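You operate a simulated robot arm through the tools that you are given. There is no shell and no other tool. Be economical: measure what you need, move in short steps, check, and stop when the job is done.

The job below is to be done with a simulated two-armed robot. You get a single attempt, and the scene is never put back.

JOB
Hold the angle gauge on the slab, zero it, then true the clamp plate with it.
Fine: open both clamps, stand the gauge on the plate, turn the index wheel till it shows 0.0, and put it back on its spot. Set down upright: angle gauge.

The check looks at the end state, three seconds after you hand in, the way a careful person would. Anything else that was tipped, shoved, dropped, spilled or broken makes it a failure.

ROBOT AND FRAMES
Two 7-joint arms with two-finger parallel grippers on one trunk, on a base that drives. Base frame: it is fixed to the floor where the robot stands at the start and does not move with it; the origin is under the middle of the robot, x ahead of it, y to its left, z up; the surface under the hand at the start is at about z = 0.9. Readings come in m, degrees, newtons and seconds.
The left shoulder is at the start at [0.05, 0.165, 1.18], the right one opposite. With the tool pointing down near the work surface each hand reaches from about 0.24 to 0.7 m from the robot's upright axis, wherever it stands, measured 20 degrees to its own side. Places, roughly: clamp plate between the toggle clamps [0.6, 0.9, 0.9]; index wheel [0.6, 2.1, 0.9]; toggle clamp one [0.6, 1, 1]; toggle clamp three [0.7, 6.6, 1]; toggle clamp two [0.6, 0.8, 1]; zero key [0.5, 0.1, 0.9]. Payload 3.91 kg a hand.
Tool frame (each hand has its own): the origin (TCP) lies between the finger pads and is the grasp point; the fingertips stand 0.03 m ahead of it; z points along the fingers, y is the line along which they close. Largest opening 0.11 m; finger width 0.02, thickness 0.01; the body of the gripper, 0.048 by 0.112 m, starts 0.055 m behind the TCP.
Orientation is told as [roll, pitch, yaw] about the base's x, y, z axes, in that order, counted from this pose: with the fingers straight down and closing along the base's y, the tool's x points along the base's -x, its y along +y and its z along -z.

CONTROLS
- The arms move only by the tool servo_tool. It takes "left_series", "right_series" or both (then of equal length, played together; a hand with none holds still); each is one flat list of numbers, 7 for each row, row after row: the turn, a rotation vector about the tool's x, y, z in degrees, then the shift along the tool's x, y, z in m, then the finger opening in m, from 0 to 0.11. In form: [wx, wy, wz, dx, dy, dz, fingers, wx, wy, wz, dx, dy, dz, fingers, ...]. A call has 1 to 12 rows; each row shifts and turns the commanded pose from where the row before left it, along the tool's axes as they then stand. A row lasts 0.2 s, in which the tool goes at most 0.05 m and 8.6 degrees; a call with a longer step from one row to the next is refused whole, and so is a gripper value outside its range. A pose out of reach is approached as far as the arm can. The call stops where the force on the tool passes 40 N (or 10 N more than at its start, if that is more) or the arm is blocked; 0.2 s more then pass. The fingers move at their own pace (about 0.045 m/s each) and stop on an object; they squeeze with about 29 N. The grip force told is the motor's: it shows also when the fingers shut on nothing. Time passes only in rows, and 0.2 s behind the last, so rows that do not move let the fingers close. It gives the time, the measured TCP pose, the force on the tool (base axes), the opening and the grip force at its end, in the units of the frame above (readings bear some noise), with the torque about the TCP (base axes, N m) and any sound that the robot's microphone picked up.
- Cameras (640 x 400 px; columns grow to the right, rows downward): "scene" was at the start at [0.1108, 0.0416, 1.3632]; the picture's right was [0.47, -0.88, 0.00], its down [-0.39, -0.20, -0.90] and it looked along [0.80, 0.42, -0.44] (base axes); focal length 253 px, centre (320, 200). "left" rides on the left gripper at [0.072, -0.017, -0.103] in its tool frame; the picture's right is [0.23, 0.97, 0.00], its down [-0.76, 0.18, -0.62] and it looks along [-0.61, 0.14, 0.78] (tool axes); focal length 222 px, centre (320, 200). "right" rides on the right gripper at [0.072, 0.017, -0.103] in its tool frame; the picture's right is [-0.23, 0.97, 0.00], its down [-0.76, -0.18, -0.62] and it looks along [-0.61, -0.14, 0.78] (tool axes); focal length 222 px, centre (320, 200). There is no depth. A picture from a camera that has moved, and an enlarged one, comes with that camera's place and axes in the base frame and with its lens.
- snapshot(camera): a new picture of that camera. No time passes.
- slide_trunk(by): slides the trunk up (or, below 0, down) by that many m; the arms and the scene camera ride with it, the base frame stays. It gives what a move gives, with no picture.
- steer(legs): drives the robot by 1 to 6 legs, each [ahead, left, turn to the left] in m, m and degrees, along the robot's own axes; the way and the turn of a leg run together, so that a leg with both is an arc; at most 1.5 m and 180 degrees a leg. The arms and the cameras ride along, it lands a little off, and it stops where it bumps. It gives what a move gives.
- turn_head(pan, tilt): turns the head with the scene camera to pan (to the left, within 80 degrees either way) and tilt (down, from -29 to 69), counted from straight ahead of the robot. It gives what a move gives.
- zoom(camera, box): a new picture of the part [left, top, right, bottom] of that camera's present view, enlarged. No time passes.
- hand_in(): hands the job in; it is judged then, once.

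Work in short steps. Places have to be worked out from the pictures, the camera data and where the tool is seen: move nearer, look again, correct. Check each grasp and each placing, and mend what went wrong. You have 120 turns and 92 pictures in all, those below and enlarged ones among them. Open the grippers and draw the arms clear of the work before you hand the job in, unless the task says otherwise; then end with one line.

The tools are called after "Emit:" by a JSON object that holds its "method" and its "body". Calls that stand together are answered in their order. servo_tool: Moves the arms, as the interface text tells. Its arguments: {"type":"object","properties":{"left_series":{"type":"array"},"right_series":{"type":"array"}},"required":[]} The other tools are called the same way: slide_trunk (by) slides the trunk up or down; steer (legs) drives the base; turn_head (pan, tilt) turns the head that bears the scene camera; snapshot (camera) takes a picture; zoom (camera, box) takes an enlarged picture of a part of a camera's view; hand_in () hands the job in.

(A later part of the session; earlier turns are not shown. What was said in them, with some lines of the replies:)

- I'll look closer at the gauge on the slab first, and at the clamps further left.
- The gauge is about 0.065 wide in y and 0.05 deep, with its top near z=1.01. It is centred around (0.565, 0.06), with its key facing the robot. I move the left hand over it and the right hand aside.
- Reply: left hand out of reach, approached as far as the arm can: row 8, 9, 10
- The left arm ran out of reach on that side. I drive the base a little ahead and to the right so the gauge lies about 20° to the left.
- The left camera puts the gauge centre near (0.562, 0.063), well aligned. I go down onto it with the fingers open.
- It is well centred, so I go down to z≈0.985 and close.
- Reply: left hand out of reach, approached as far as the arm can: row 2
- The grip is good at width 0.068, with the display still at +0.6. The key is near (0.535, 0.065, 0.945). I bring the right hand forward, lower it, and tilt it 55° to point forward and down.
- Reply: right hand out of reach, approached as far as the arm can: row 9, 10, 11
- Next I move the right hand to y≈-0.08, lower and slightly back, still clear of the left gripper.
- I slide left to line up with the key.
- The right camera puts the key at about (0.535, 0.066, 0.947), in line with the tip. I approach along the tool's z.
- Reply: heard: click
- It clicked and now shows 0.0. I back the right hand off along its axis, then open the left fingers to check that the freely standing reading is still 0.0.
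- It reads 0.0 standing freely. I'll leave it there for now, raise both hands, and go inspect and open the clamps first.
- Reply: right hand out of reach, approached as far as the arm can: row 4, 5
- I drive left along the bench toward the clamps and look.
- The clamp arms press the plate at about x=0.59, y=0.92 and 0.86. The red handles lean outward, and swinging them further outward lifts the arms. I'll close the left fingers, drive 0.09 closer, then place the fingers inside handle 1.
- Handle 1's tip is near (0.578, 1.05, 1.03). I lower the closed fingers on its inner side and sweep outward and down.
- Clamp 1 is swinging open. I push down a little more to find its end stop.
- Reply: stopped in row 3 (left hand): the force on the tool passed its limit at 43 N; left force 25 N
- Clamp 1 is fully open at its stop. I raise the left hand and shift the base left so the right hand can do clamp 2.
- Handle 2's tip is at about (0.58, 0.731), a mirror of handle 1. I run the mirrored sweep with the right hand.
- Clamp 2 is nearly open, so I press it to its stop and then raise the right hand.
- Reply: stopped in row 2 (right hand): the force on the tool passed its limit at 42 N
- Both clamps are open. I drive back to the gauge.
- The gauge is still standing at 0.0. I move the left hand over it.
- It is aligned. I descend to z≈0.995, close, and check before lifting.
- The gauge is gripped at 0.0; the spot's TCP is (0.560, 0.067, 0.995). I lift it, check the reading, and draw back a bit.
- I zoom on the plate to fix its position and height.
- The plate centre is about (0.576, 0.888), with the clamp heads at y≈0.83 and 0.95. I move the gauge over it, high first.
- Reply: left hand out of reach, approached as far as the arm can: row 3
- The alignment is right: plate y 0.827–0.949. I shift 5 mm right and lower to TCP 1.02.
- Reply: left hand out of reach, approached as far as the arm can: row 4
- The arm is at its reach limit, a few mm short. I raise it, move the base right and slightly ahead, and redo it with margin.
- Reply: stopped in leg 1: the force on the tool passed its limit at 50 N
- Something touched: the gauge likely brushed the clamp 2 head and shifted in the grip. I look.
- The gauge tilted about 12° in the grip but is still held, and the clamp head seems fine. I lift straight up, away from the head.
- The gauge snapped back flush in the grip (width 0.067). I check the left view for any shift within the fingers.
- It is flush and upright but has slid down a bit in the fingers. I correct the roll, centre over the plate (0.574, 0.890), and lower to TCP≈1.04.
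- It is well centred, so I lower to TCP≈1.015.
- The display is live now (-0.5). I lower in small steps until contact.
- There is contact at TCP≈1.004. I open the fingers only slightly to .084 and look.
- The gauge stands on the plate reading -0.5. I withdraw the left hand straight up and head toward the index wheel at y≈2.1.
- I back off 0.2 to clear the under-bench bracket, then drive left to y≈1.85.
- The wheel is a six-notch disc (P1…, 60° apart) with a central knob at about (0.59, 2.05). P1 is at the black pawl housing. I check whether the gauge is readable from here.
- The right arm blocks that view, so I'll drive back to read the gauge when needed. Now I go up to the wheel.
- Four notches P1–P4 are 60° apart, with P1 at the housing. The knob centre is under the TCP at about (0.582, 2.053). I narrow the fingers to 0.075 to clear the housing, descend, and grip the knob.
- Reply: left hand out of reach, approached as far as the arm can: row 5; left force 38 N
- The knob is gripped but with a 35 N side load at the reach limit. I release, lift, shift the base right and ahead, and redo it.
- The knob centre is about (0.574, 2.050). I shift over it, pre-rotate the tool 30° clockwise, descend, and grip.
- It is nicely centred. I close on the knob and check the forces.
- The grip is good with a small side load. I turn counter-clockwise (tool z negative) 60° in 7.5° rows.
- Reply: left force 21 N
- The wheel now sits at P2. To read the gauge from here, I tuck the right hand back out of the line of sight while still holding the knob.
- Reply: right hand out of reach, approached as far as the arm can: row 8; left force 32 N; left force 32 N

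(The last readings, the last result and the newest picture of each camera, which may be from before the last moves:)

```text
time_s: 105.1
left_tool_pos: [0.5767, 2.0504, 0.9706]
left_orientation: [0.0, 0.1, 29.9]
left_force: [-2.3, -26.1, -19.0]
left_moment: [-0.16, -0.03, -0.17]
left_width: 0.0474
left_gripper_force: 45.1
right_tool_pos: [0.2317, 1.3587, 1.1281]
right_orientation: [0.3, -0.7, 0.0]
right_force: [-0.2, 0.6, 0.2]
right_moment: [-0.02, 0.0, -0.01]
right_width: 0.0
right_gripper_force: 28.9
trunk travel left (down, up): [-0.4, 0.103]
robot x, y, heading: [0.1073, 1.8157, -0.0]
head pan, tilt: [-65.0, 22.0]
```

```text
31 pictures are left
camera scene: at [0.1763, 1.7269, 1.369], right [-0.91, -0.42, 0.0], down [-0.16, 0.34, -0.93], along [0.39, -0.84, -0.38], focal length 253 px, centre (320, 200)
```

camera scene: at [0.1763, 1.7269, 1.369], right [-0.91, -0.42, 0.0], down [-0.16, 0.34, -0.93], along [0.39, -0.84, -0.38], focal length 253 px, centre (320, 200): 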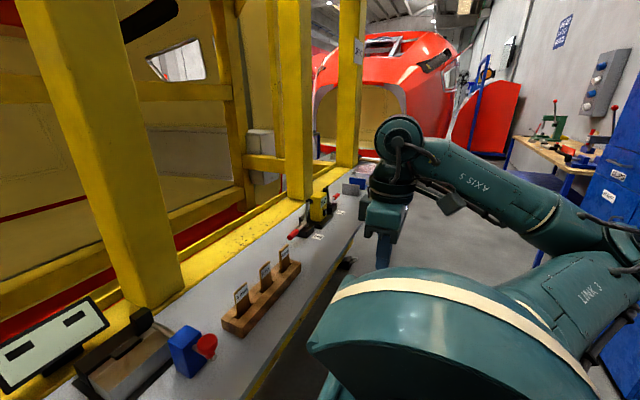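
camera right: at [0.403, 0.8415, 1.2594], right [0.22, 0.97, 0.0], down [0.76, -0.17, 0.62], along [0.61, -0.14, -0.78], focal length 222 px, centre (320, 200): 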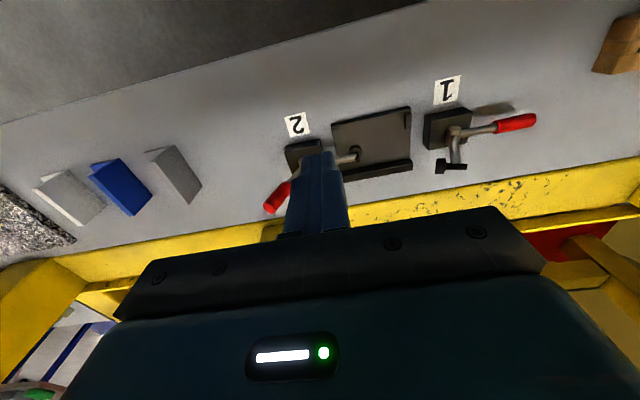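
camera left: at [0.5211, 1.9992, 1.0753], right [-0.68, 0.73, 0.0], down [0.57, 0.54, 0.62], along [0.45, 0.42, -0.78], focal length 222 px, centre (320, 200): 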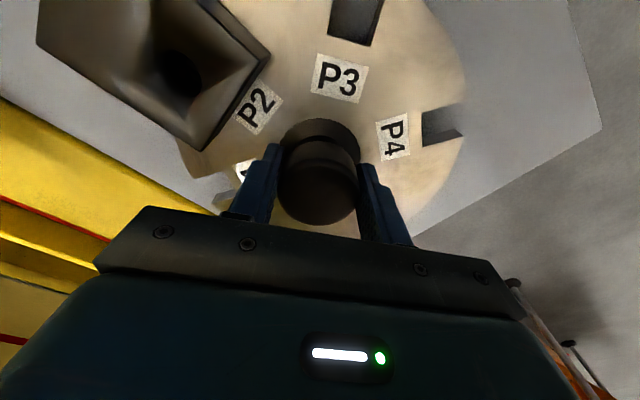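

The gauge is in view now, so I zoom in on it.

Emit:
{"method": "zoom", "body": {"camera": "scene", "box": [300, 180, 350, 240]}}

```text
6.67 times, centred on (325, 210) of scene
camera zoom: at [0.1763, 1.7269, 1.369], right [-0.91, -0.42, 0.0], down [-0.16, 0.34, -0.93], along [0.39, -0.84, -0.38], focal length 1686 px, centre (287, 133)
```

zoom: 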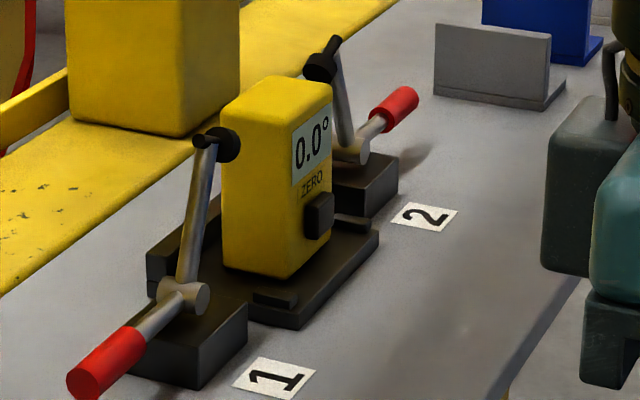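

The gauge reads 0.0 at P2. I release the knob, raise the hand, and check the reading and the wheel again.

Emit:
{"method": "servo_tool", "body": {"left_series": [0, 0, 0, 0, 0, 0, 0.075, 0, 0, 0, 0, 0, 0, 0.075, 0, 0, 0, 0, 0, -0.03, 0.075, 0, 0, 0, 0, 0, -0.04, 0.075, 0, 0, 7.5, 0, 0, -0.04, 0.075, 0, 0, 7.5, 0, 0, -0.04, 0.075, 0, 0, 7.5, 0, 0, -0.04, 0.075, 0, 0, 7.5, 0, 0, 0, 0.075]}}

Emit:
{"method": "zoom", "body": {"camera": "scene", "box": [300, 180, 350, 240]}}

Emit:
{"method": "snapshot", "body": {"camera": "left"}}

```text
time_s: 106.9
left_tool_pos: [0.5752, 2.0534, 1.1608]
left_orientation: [0.1, 0.1, -0.3]
left_force: [-0.4, 0.2, -0.9]
left_moment: [0.03, -0.01, 0.0]
left_width: 0.0749
left_gripper_force: 0.1
right_tool_pos: [0.2314, 1.3612, 1.1282]
right_orientation: [0.0, -0.7, 0.0]
right_force: [-0.2, 0.0, -0.2]
right_moment: [0.02, 0.0, -0.02]
right_width: 0.0
right_gripper_force: 29.4
trunk travel left (down, up): [-0.4, 0.103]
robot x, y, heading: [0.1044, 1.8173, -0.0]
head pan, tilt: [-65.0, 22.0]
```

```text
6.67 times, centred on (325, 210) of scene
camera zoom: at [0.1752, 1.7295, 1.3694], right [-0.91, -0.42, 0.0], down [-0.16, 0.34, -0.93], along [0.39, -0.84, -0.37], focal length 1686 px, centre (287, 133)
```

zoom: 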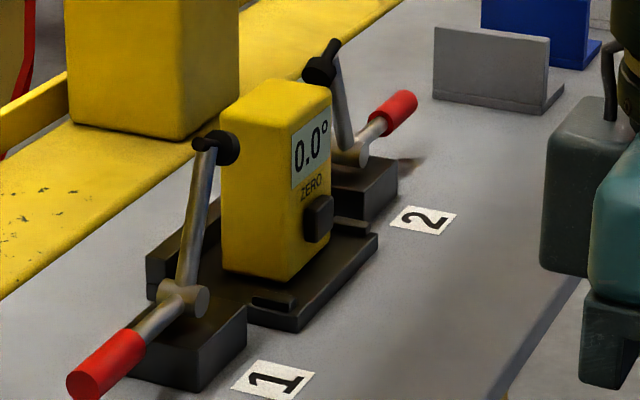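

```text
28 pictures are left
camera left: at [0.5022, 2.0362, 1.2656], right [-0.22, 0.97, 0.0], down [0.76, 0.17, 0.62], along [0.61, 0.14, -0.78], focal length 222 px, centre (320, 200)
```

left: 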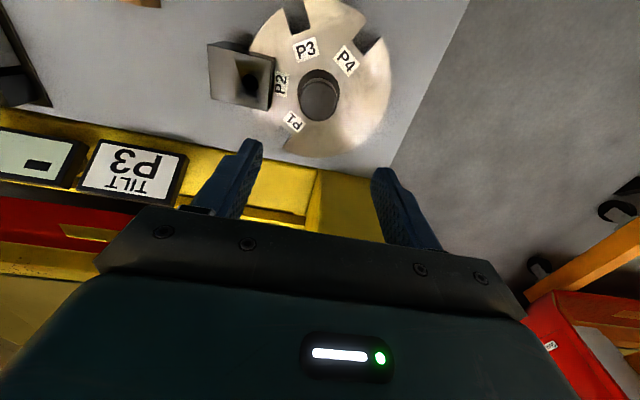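

It is stable at 0.0. I draw the left hand back and drive to the plate.

Emit:
{"method": "servo_tool", "body": {"left_series": [0, 0, 0, 0.04, -0.008, -0.01, 0.082, 0, 0, 0, 0.04, -0.008, -0.01, 0.082, 0, 0, 0, 0.04, -0.008, 0, 0.082]}}

Emit:
{"method": "steer", "body": {"legs": [[-0.2, 0, 0], [0, -1.135, 0], [0.19, 0, 0]]}}

Emit:
{"method": "turn_head", "body": {"pan": 25, "tilt": 35}}

Emit:
{"method": "snapshot", "body": {"camera": "left"}}

```text
time_s: 107.7
left_tool_pos: [0.4524, 2.0293, 1.181]
left_orientation: [0.0, 0.0, -0.1]
left_force: [-0.6, 0.3, 0.5]
left_moment: [-0.01, -0.03, 0.0]
left_width: 0.082
left_gripper_force: 0.0
right_tool_pos: [0.2296, 1.3609, 1.1287]
right_orientation: [0.1, -0.7, 0.0]
right_force: [-0.5, 0.4, 0.2]
right_moment: [0.01, -0.06, 0.0]
right_width: 0.0001
right_gripper_force: 29.3
trunk travel left (down, up): [-0.4, 0.103]
robot x, y, heading: [0.1028, 1.8145, -0.0]
head pan, tilt: [-65.0, 22.0]
```

```text
time_s: 120.2
left_tool_pos: [0.4516, 0.9084, 1.1804]
left_orientation: [0.0, 0.2, 0.4]
left_force: [-0.6, -1.0, 0.1]
left_moment: [-0.04, 0.0, 0.01]
left_width: 0.0821
left_gripper_force: 0.1
right_tool_pos: [0.2312, 0.239, 1.1284]
right_orientation: [0.1, -0.6, 0.3]
right_force: [0.7, 0.3, -0.5]
right_moment: [-0.01, 0.03, -0.02]
right_width: 0.0001
right_gripper_force: 29.2
trunk travel left (down, up): [-0.4, 0.103]
robot x, y, heading: [0.1046, 0.6922, 0.4]
head pan, tilt: [-65.0, 22.0]
```

```text
time_s: 121.9
left_tool_pos: [0.4509, 0.9076, 1.1813]
left_orientation: [0.0, 0.0, 0.3]
left_force: [-0.9, 0.5, 0.0]
left_moment: [0.0, -0.03, 0.01]
left_width: 0.0816
left_gripper_force: 0.1
right_tool_pos: [0.2308, 0.2397, 1.1283]
right_orientation: [0.1, -0.6, 0.2]
right_force: [-0.3, -0.1, 0.0]
right_moment: [0.03, -0.03, 0.01]
right_width: 0.0
right_gripper_force: 29.1
trunk travel left (down, up): [-0.4, 0.103]
robot x, y, heading: [0.1033, 0.6913, 0.5]
head pan, tilt: [25.0, 35.0]
```

```text
27 pictures are left
camera left: at [0.3789, 0.8912, 1.2852], right [-0.23, 0.97, 0.0], down [0.76, 0.18, 0.62], along [0.61, 0.14, -0.78], focal length 222 px, centre (320, 200)
```

left: 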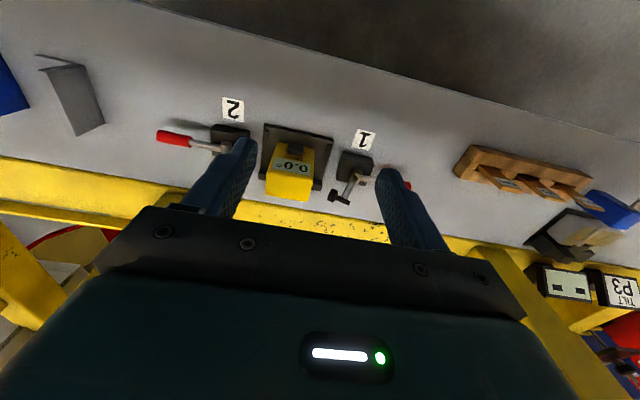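

I move above the gauge, to where I released it (0.575, 0.889).

Emit:
{"method": "servo_tool", "body": {"left_series": [0, 0, 0.3, -0.031, -0.0047, 0.0175, 0.082, 0, 0, 0, -0.031, -0.0047, 0.0175, 0.082, 0, 0, 0, -0.031, -0.0047, 0.0175, 0.082, 0, 0, 0, -0.031, -0.0047, 0.0175, 0.082, 0, 0, 0, 0, 0, 0, 0.082]}}

Emit:
{"method": "snapshot", "body": {"camera": "left"}}

```text
time_s: 123.1
left_tool_pos: [0.5753, 0.8884, 1.1108]
left_orientation: [-0.1, 0.0, 0.0]
left_force: [0.5, 0.5, -0.4]
left_moment: [0.02, -0.01, -0.01]
left_width: 0.0819
left_gripper_force: 0.0
right_tool_pos: [0.2308, 0.239, 1.1278]
right_orientation: [0.2, -0.7, 0.4]
right_force: [-0.6, 0.5, -1.0]
right_moment: [0.04, -0.01, 0.01]
right_width: 0.0003
right_gripper_force: 28.9
trunk travel left (down, up): [-0.4, 0.103]
robot x, y, heading: [0.1056, 0.6913, 0.6]
head pan, tilt: [25.0, 35.0]
```

```text
26 pictures are left
camera left: at [0.503, 0.8726, 1.2151], right [-0.23, 0.97, 0.0], down [0.76, 0.18, 0.62], along [0.61, 0.14, -0.78], focal length 222 px, centre (320, 200)
```

left: 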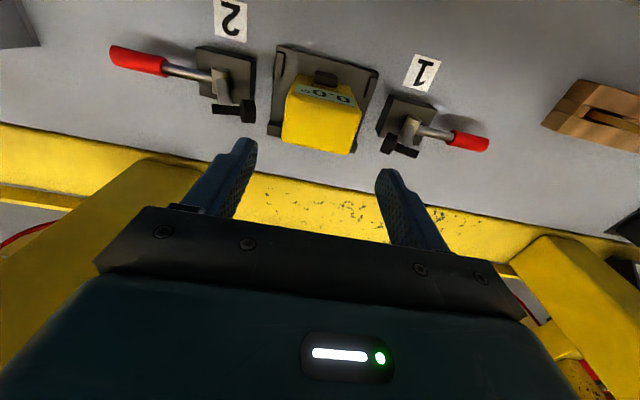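

It is aligned within a few mm. I descend to TCP≈1.0 and grip.

Emit:
{"method": "servo_tool", "body": {"left_series": [0, 0, 0, 0, 0.002, 0.04, 0.082, 0, 0, 0, 0, 0, 0.03, 0.082, 0, 0, 0, 0, 0, 0.02, 0.082, 0, 0, 0, 0, 0, 0.02, 0.082, 0, 0, 0, 0, 0, 0, 0.082]}}

Emit:
{"method": "snapshot", "body": {"camera": "left"}}

```text
time_s: 124.3
left_tool_pos: [0.5746, 0.8916, 1.0005]
left_orientation: [0.0, 0.0, -0.1]
left_force: [-0.3, -0.7, 0.4]
left_moment: [0.0, -0.01, -0.03]
left_width: 0.0821
left_gripper_force: 0.1
right_tool_pos: [0.2313, 0.2398, 1.1282]
right_orientation: [0.2, -0.8, 0.3]
right_force: [-0.7, -0.5, -0.9]
right_moment: [-0.01, 0.01, -0.01]
right_width: 0.0002
right_gripper_force: 29.2
trunk travel left (down, up): [-0.4, 0.103]
robot x, y, heading: [0.1082, 0.6923, 0.3]
head pan, tilt: [25.0, 35.0]
```

```text
25 pictures are left
camera left: at [0.5021, 0.8745, 1.1047], right [-0.23, 0.97, 0.0], down [0.76, 0.18, 0.62], along [0.61, 0.14, -0.78], focal length 222 px, centre (320, 200)
```

left: 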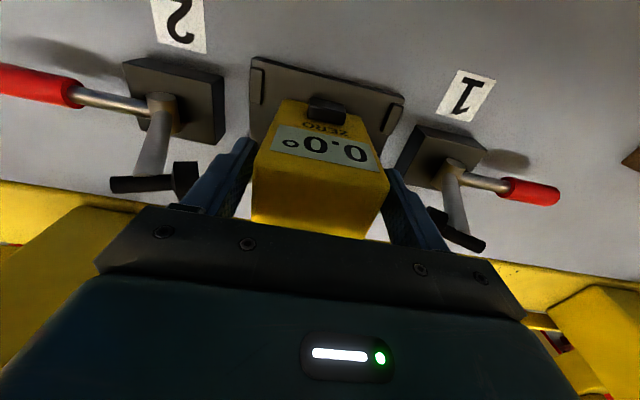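

I centre by −2 mm, close, and lift straight up 0.17.

Emit:
{"method": "servo_tool", "body": {"left_series": [0, 0, 0, 0, -0.002, 0, 0.082, 0, 0, 0, 0, 0, 0, 0.05, 0, 0, 0, 0, 0, 0, 0.05, 0, 0, 0, 0, 0, 0, 0.05, 0, 0, 0, 0, 0, -0.015, 0.05, 0, 0, 0, 0, 0, -0.035, 0.05, 0, 0, 0, 0, 0, -0.04, 0.05, 0, 0, 0, 0, 0, -0.04, 0.05, 0, 0, 0, 0, 0, -0.04, 0.05]}}

Emit:
{"method": "snapshot", "body": {"camera": "scene"}}

Emit:
{"method": "snapshot", "body": {"camera": "left"}}

```text
time_s: 126.3
left_tool_pos: [0.5741, 0.8903, 1.1716]
left_orientation: [0.0, 0.1, -0.1]
left_force: [-0.1, 0.1, -2.6]
left_moment: [0.0, 0.02, 0.01]
left_width: 0.0676
left_gripper_force: 28.6
right_tool_pos: [0.2306, 0.2392, 1.1285]
right_orientation: [0.2, -0.7, 0.3]
right_force: [-0.2, 0.7, 0.2]
right_moment: [-0.02, 0.03, 0.0]
right_width: 0.0
right_gripper_force: 28.9
trunk travel left (down, up): [-0.4, 0.103]
robot x, y, heading: [0.1042, 0.6942, 0.2]
head pan, tilt: [25.0, 35.0]
```

```text
24 pictures are left
camera scene: at [0.2127, 0.7291, 1.3487], right [0.43, -0.9, 0.0], down [-0.52, -0.25, -0.82], along [0.74, 0.35, -0.57], focal length 253 px, centre (320, 200)
```

scene: 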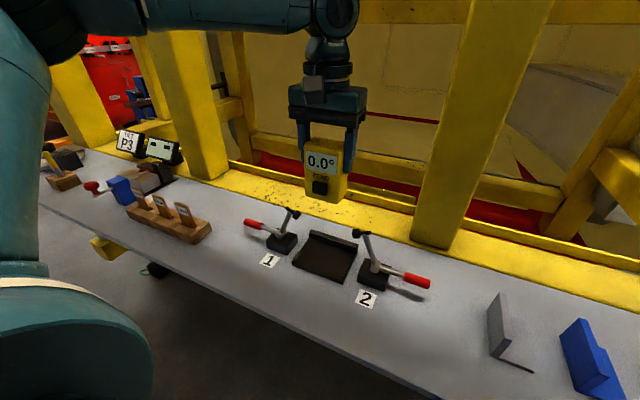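

```text
23 pictures are left
camera left: at [0.5022, 0.8735, 1.2761], right [-0.23, 0.97, 0.0], down [0.76, 0.18, 0.62], along [0.61, 0.14, -0.78], focal length 222 px, centre (320, 200)
```

left: 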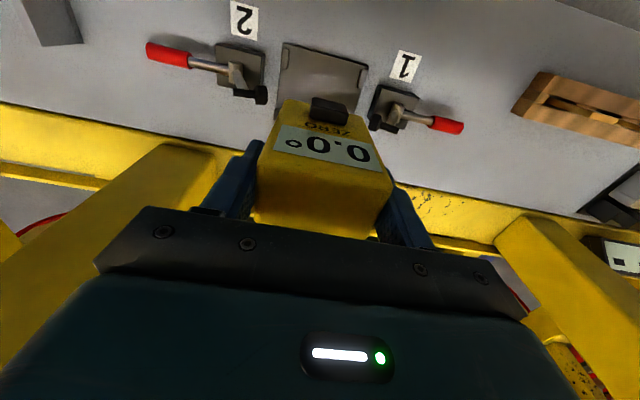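

The gauge is held flush. I pull back clear of the clamps and drive right to the slab.

Emit:
{"method": "servo_tool", "body": {"left_series": [0, 0, 0, 0.035, 0, -0.02, 0.05, 0, 0, 0, 0.035, 0, -0.01, 0.05, 0, 0, 0, 0.035, 0, 0, 0.05]}}

Emit:
{"method": "steer", "body": {"legs": [[0, -0.82, -0.2]]}}

Emit:
{"method": "snapshot", "body": {"camera": "scene"}}

Emit:
{"method": "snapshot", "body": {"camera": "left"}}

```text
time_s: 127.1
left_tool_pos: [0.4689, 0.8906, 1.2028]
left_orientation: [0.1, -0.1, 0.0]
left_force: [-0.9, 1.0, -2.7]
left_moment: [0.01, 0.01, 0.01]
left_width: 0.0678
left_gripper_force: 28.9
right_tool_pos: [0.2308, 0.2403, 1.1274]
right_orientation: [0.1, -0.7, 0.3]
right_force: [-0.4, 0.5, 0.0]
right_moment: [0.01, -0.01, 0.0]
right_width: 0.0
right_gripper_force: 28.7
trunk travel left (down, up): [-0.4, 0.103]
robot x, y, heading: [0.1022, 0.6927, 0.4]
head pan, tilt: [25.0, 35.0]
```

```text
time_s: 134.7
left_tool_pos: [0.4767, 0.0595, 1.2011]
left_orientation: [0.0, 0.1, -0.2]
left_force: [0.6, 0.4, -1.3]
left_moment: [-0.02, 0.0, -0.02]
left_width: 0.0677
left_gripper_force: 28.8
right_tool_pos: [0.2349, -0.5908, 1.1297]
right_orientation: [0.2, -0.7, 0.1]
right_force: [-0.2, -0.2, 0.8]
right_moment: [0.0, 0.01, -0.02]
right_width: 0.0
right_gripper_force: 28.7
trunk travel left (down, up): [-0.4, 0.103]
robot x, y, heading: [0.1087, -0.1368, 0.3]
head pan, tilt: [25.0, 35.0]
```

```text
22 pictures are left
camera scene: at [0.2183, -0.1004, 1.3487], right [0.43, -0.9, 0.0], down [-0.52, -0.24, -0.82], along [0.74, 0.35, -0.57], focal length 253 px, centre (320, 200)
```

scene: 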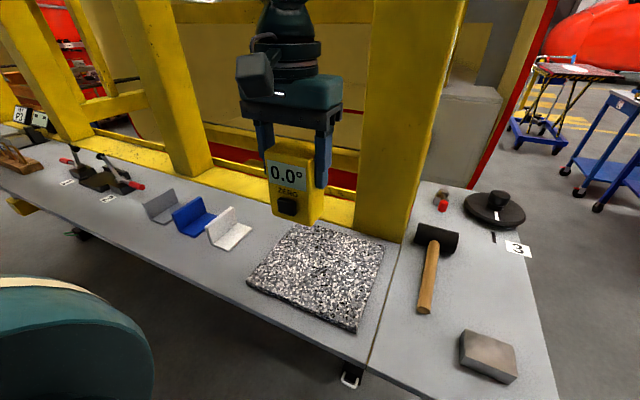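

```text
21 pictures are left
camera left: at [0.4036, 0.0428, 1.3058], right [-0.22, 0.97, 0.0], down [0.76, 0.18, 0.62], along [0.61, 0.14, -0.78], focal length 222 px, centre (320, 200)
```

left: 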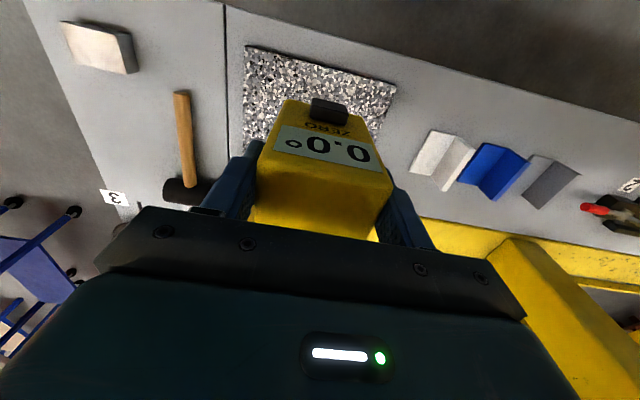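

I move over the spot (0.560, 0.067) and lower to TCP≈1.04.

Emit:
{"method": "servo_tool", "body": {"left_series": [0, 0, 0, -0.0415, 0.0035, 0, 0.05, 0, 0, 0, -0.0415, 0.0035, 0, 0.05, 0, 0, 0, 0, 0, 0.04, 0.05, 0, 0, 0, 0, 0, 0.04, 0.05, 0, 0, 0, 0, 0, 0.04, 0.05, 0, 0, 0, 0, 0, 0.04, 0.05, 0, 0, 0, 0, 0, 0, 0.05]}}

Emit:
{"method": "zoom", "body": {"camera": "scene", "box": [240, 120, 420, 340]}}

```text
time_s: 136.3
left_tool_pos: [0.5603, 0.0663, 1.0406]
left_orientation: [0.1, 0.0, -0.2]
left_force: [-0.7, 0.3, -1.4]
left_moment: [-0.04, 0.03, 0.0]
left_width: 0.0679
left_gripper_force: 29.1
right_tool_pos: [0.2339, -0.5897, 1.129]
right_orientation: [0.2, -0.6, 0.2]
right_force: [1.1, 0.1, 0.8]
right_moment: [0.01, 0.0, 0.02]
right_width: 0.0
right_gripper_force: 29.1
trunk travel left (down, up): [-0.4, 0.103]
robot x, y, heading: [0.111, -0.142, 0.4]
head pan, tilt: [25.0, 35.0]
```

```text
1.82 times, centred on (330, 230) of scene
camera zoom: at [0.2181, -0.1005, 1.3488], right [0.43, -0.9, 0.0], down [-0.52, -0.24, -0.82], along [0.74, 0.35, -0.57], focal length 460 px, centre (302, 146)
```

zoom: 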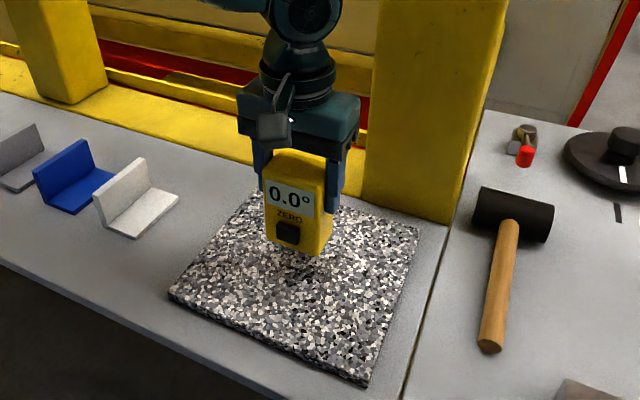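

I lower in small steps, watching for contact.

Emit:
{"method": "servo_tool", "body": {"left_series": [0, 0, 0, 0, 0, 0.012, 0.05, 0, 0, 0, 0, 0, 0.008, 0.05, 0, 0, 0, 0, 0, 0.005, 0.05, 0, 0, 0, 0, 0, 0.004, 0.05]}}

```text
time_s: 137.3
left_tool_pos: [0.5592, 0.0671, 1.0131]
left_orientation: [-0.1, 0.0, -0.1]
left_force: [0.2, -0.4, -3.1]
left_moment: [-0.02, -0.02, 0.01]
left_width: 0.0677
left_gripper_force: 29.0
right_tool_pos: [0.2359, -0.59, 1.1273]
right_orientation: [0.2, -0.7, 0.3]
right_force: [-0.3, -0.1, 0.2]
right_moment: [-0.01, -0.01, 0.0]
right_width: 0.0
right_gripper_force: 28.8
trunk travel left (down, up): [-0.4, 0.103]
robot x, y, heading: [0.1115, -0.1388, 0.3]
head pan, tilt: [25.0, 35.0]
```

Emit:
{"method": "servo_tool", "body": {"left_series": [0, 0, 0, 0, 0, 0.003, 0.05, 0, 0, 0, 0, 0, 0.003, 0.05]}}

Emit:
{"method": "zoom", "body": {"camera": "scene", "box": [290, 190, 370, 260]}}

```text
time_s: 137.9
left_tool_pos: [0.56, 0.0669, 1.0065]
left_orientation: [0.1, 0.0, -0.2]
left_force: [0.0, -0.1, -2.2]
left_moment: [0.03, -0.01, -0.04]
left_width: 0.0679
left_gripper_force: 28.9
right_tool_pos: [0.235, -0.5907, 1.129]
right_orientation: [0.1, -0.7, 0.2]
right_force: [-1.1, 0.3, 0.0]
right_moment: [0.01, -0.01, -0.03]
right_width: 0.0
right_gripper_force: 29.2
trunk travel left (down, up): [-0.4, 0.103]
robot x, y, heading: [0.1127, -0.138, 0.3]
head pan, tilt: [25.0, 35.0]
```

```text
5.71 times, centred on (330, 225) of scene
camera zoom: at [0.2184, -0.1003, 1.3487], right [0.43, -0.9, 0.0], down [-0.52, -0.24, -0.82], along [0.74, 0.35, -0.57], focal length 1445 px, centre (263, 57)
```

zoom: 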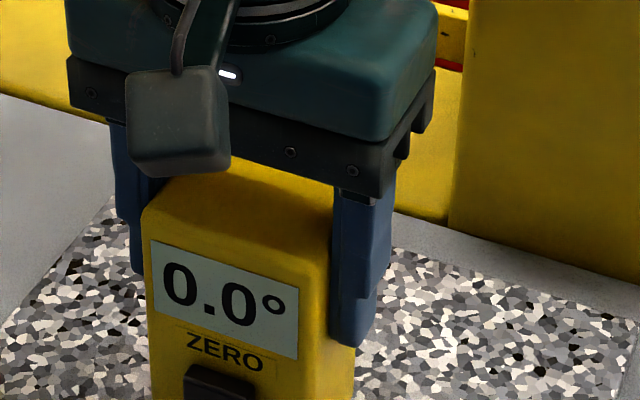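

I keep lowering gently.

Emit:
{"method": "servo_tool", "body": {"left_series": [0, 0, 0, 0, 0, 0.003, 0.05, 0, 0, 0, 0, 0, 0.0025, 0.05]}}

```text
time_s: 138.5
left_tool_pos: [0.5582, 0.0667, 1.0042]
left_orientation: [0.0, -0.3, -0.1]
left_force: [-0.6, 6.7, 24.9]
left_moment: [0.36, 0.6, -0.05]
left_width: 0.0678
left_gripper_force: 29.2
right_tool_pos: [0.2345, -0.5891, 1.1287]
right_orientation: [0.2, -0.8, 0.2]
right_force: [0.2, -0.7, -0.9]
right_moment: [0.0, 0.02, -0.03]
right_width: 0.0001
right_gripper_force: 29.3
trunk travel left (down, up): [-0.4, 0.103]
robot x, y, heading: [0.1113, -0.1349, 0.3]
head pan, tilt: [25.0, 35.0]
```

It is on the slab. I ease up 2 mm, open slowly to 0.1, and look.

Emit:
{"method": "servo_tool", "body": {"left_series": [0, 0, 0, 0, 0, -0.002, 0.05, 0, 0, 0, 0, 0, 0, 0.075, 0, 0, 0, 0, 0, 0, 0.1, 0, 0, 0, 0, 0, 0, 0.1, 0, 0, 0, 0, 0, -0.03, 0.11, 0, 0, 0, 0, 0, -0.035, 0.11, 0, 0, 0, 0, 0, -0.04, 0.11]}}

Emit:
{"method": "snapshot", "body": {"camera": "left"}}

Emit:
{"method": "snapshot", "body": {"camera": "scene"}}

```text
time_s: 140.1
left_tool_pos: [0.5589, 0.0673, 1.1083]
left_orientation: [0.0, 0.0, -0.2]
left_force: [1.2, 0.4, -0.4]
left_moment: [0.01, 0.03, 0.0]
left_width: 0.1102
left_gripper_force: 0.1
right_tool_pos: [0.2342, -0.5899, 1.1281]
right_orientation: [0.3, -0.7, 0.2]
right_force: [0.5, 0.1, 1.0]
right_moment: [0.0, -0.03, 0.0]
right_width: 0.0
right_gripper_force: 29.0
trunk travel left (down, up): [-0.4, 0.103]
robot x, y, heading: [0.1088, -0.1379, 0.2]
head pan, tilt: [25.0, 35.0]
```

```text
18 pictures are left
camera left: at [0.4862, 0.0492, 1.213], right [-0.22, 0.97, 0.0], down [0.76, 0.18, 0.62], along [0.61, 0.14, -0.78], focal length 222 px, centre (320, 200)
```

left: 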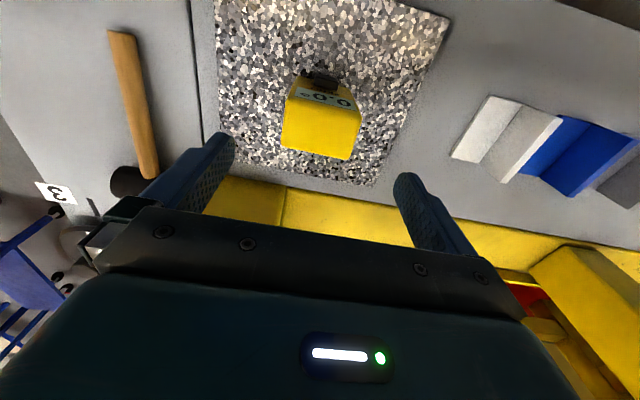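

```text
17 pictures are left
camera scene: at [0.2177, -0.1006, 1.3488], right [0.43, -0.9, 0.0], down [-0.52, -0.24, -0.82], along [0.74, 0.35, -0.57], focal length 253 px, centre (320, 200)
```

scene: 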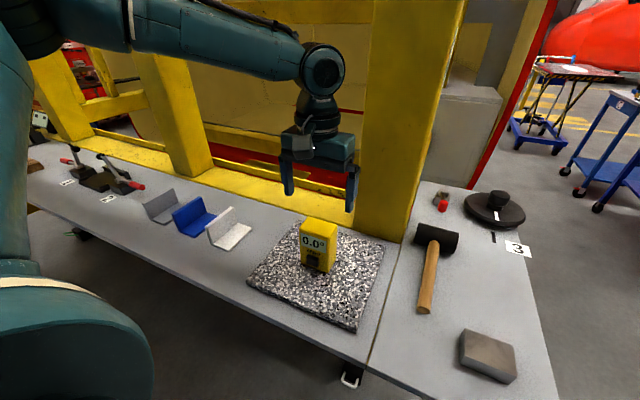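

The gauge stands upright at 0.0 on its original spot, within a few mm. I draw the left hand clear and open the right gripper.

Emit:
{"method": "servo_tool", "body": {"left_series": [0, 0, 0, 0, 0, -0.04, 0.11, 0, 0, 0, 0, 0, -0.03, 0.11, 0, 0, 0, 0.03, 0.03, 0, 0.11, 0, 0, 0, 0.04, 0.03, 0, 0.11, 0, 0, 0, 0.04, 0.03, 0, 0.11, 0, 0, 0, 0.03, 0.03, 0, 0.11], "right_series": [0, 0, 0, 0, 0, 0, 0.11, 0, 0, 0, 0, 0, 0, 0.11, 0, 0, 0, 0, 0, 0, 0.11, 0, 0, 0, 0, 0, 0, 0.11, 0, 0, 0, 0, 0, 0, 0.11, 0, 0, 0, 0, 0, 0, 0.11]}}

Emit:
{"method": "zoom", "body": {"camera": "scene", "box": [0, 120, 400, 370]}}

```text
time_s: 141.5
left_tool_pos: [0.4183, 0.1883, 1.1785]
left_orientation: [-0.1, 0.0, -0.2]
left_force: [-0.6, 0.7, 0.8]
left_moment: [-0.02, -0.02, -0.02]
left_width: 0.11
left_gripper_force: 0.1
right_tool_pos: [0.2337, -0.5907, 1.1286]
right_orientation: [0.1, -0.7, 0.2]
right_force: [0.0, -0.1, 0.3]
right_moment: [0.0, 0.03, 0.0]
right_width: 0.1099
right_gripper_force: 0.0
trunk travel left (down, up): [-0.4, 0.103]
robot x, y, heading: [0.1084, -0.1365, 0.4]
head pan, tilt: [25.0, 35.0]
```

```text
1.60 times, centred on (200, 245) of scene
camera zoom: at [0.2177, -0.0997, 1.3488], right [0.43, -0.9, 0.0], down [-0.52, -0.25, -0.82], along [0.74, 0.35, -0.57], focal length 405 px, centre (512, 128)
```

zoom: 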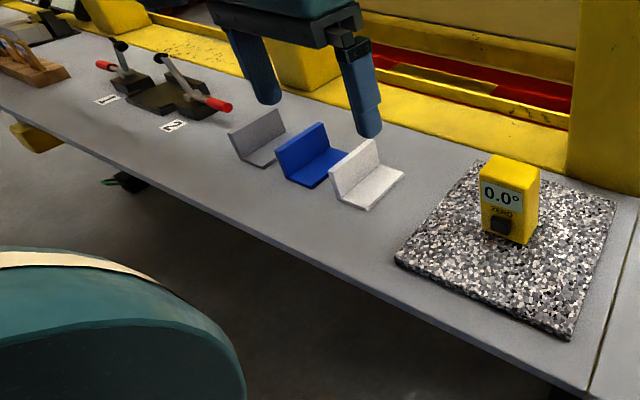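

Everything is in order: both clamps are open, the plate is trued, and the gauge stands upright at 0.0 on its spot. I hand in.

Emit:
{"method": "hand_in", "body": {}}

```text
The job is handed in.
```

I zeroed the angle gauge on the slab, opened both clamps, turned the index wheel to P2 where the gauge on the plate read 0.0, and put the gauge back upright within a few mm of its spot; while being carried it once bumped the clamp 2 head and shifted in the grip, with no damage seen.
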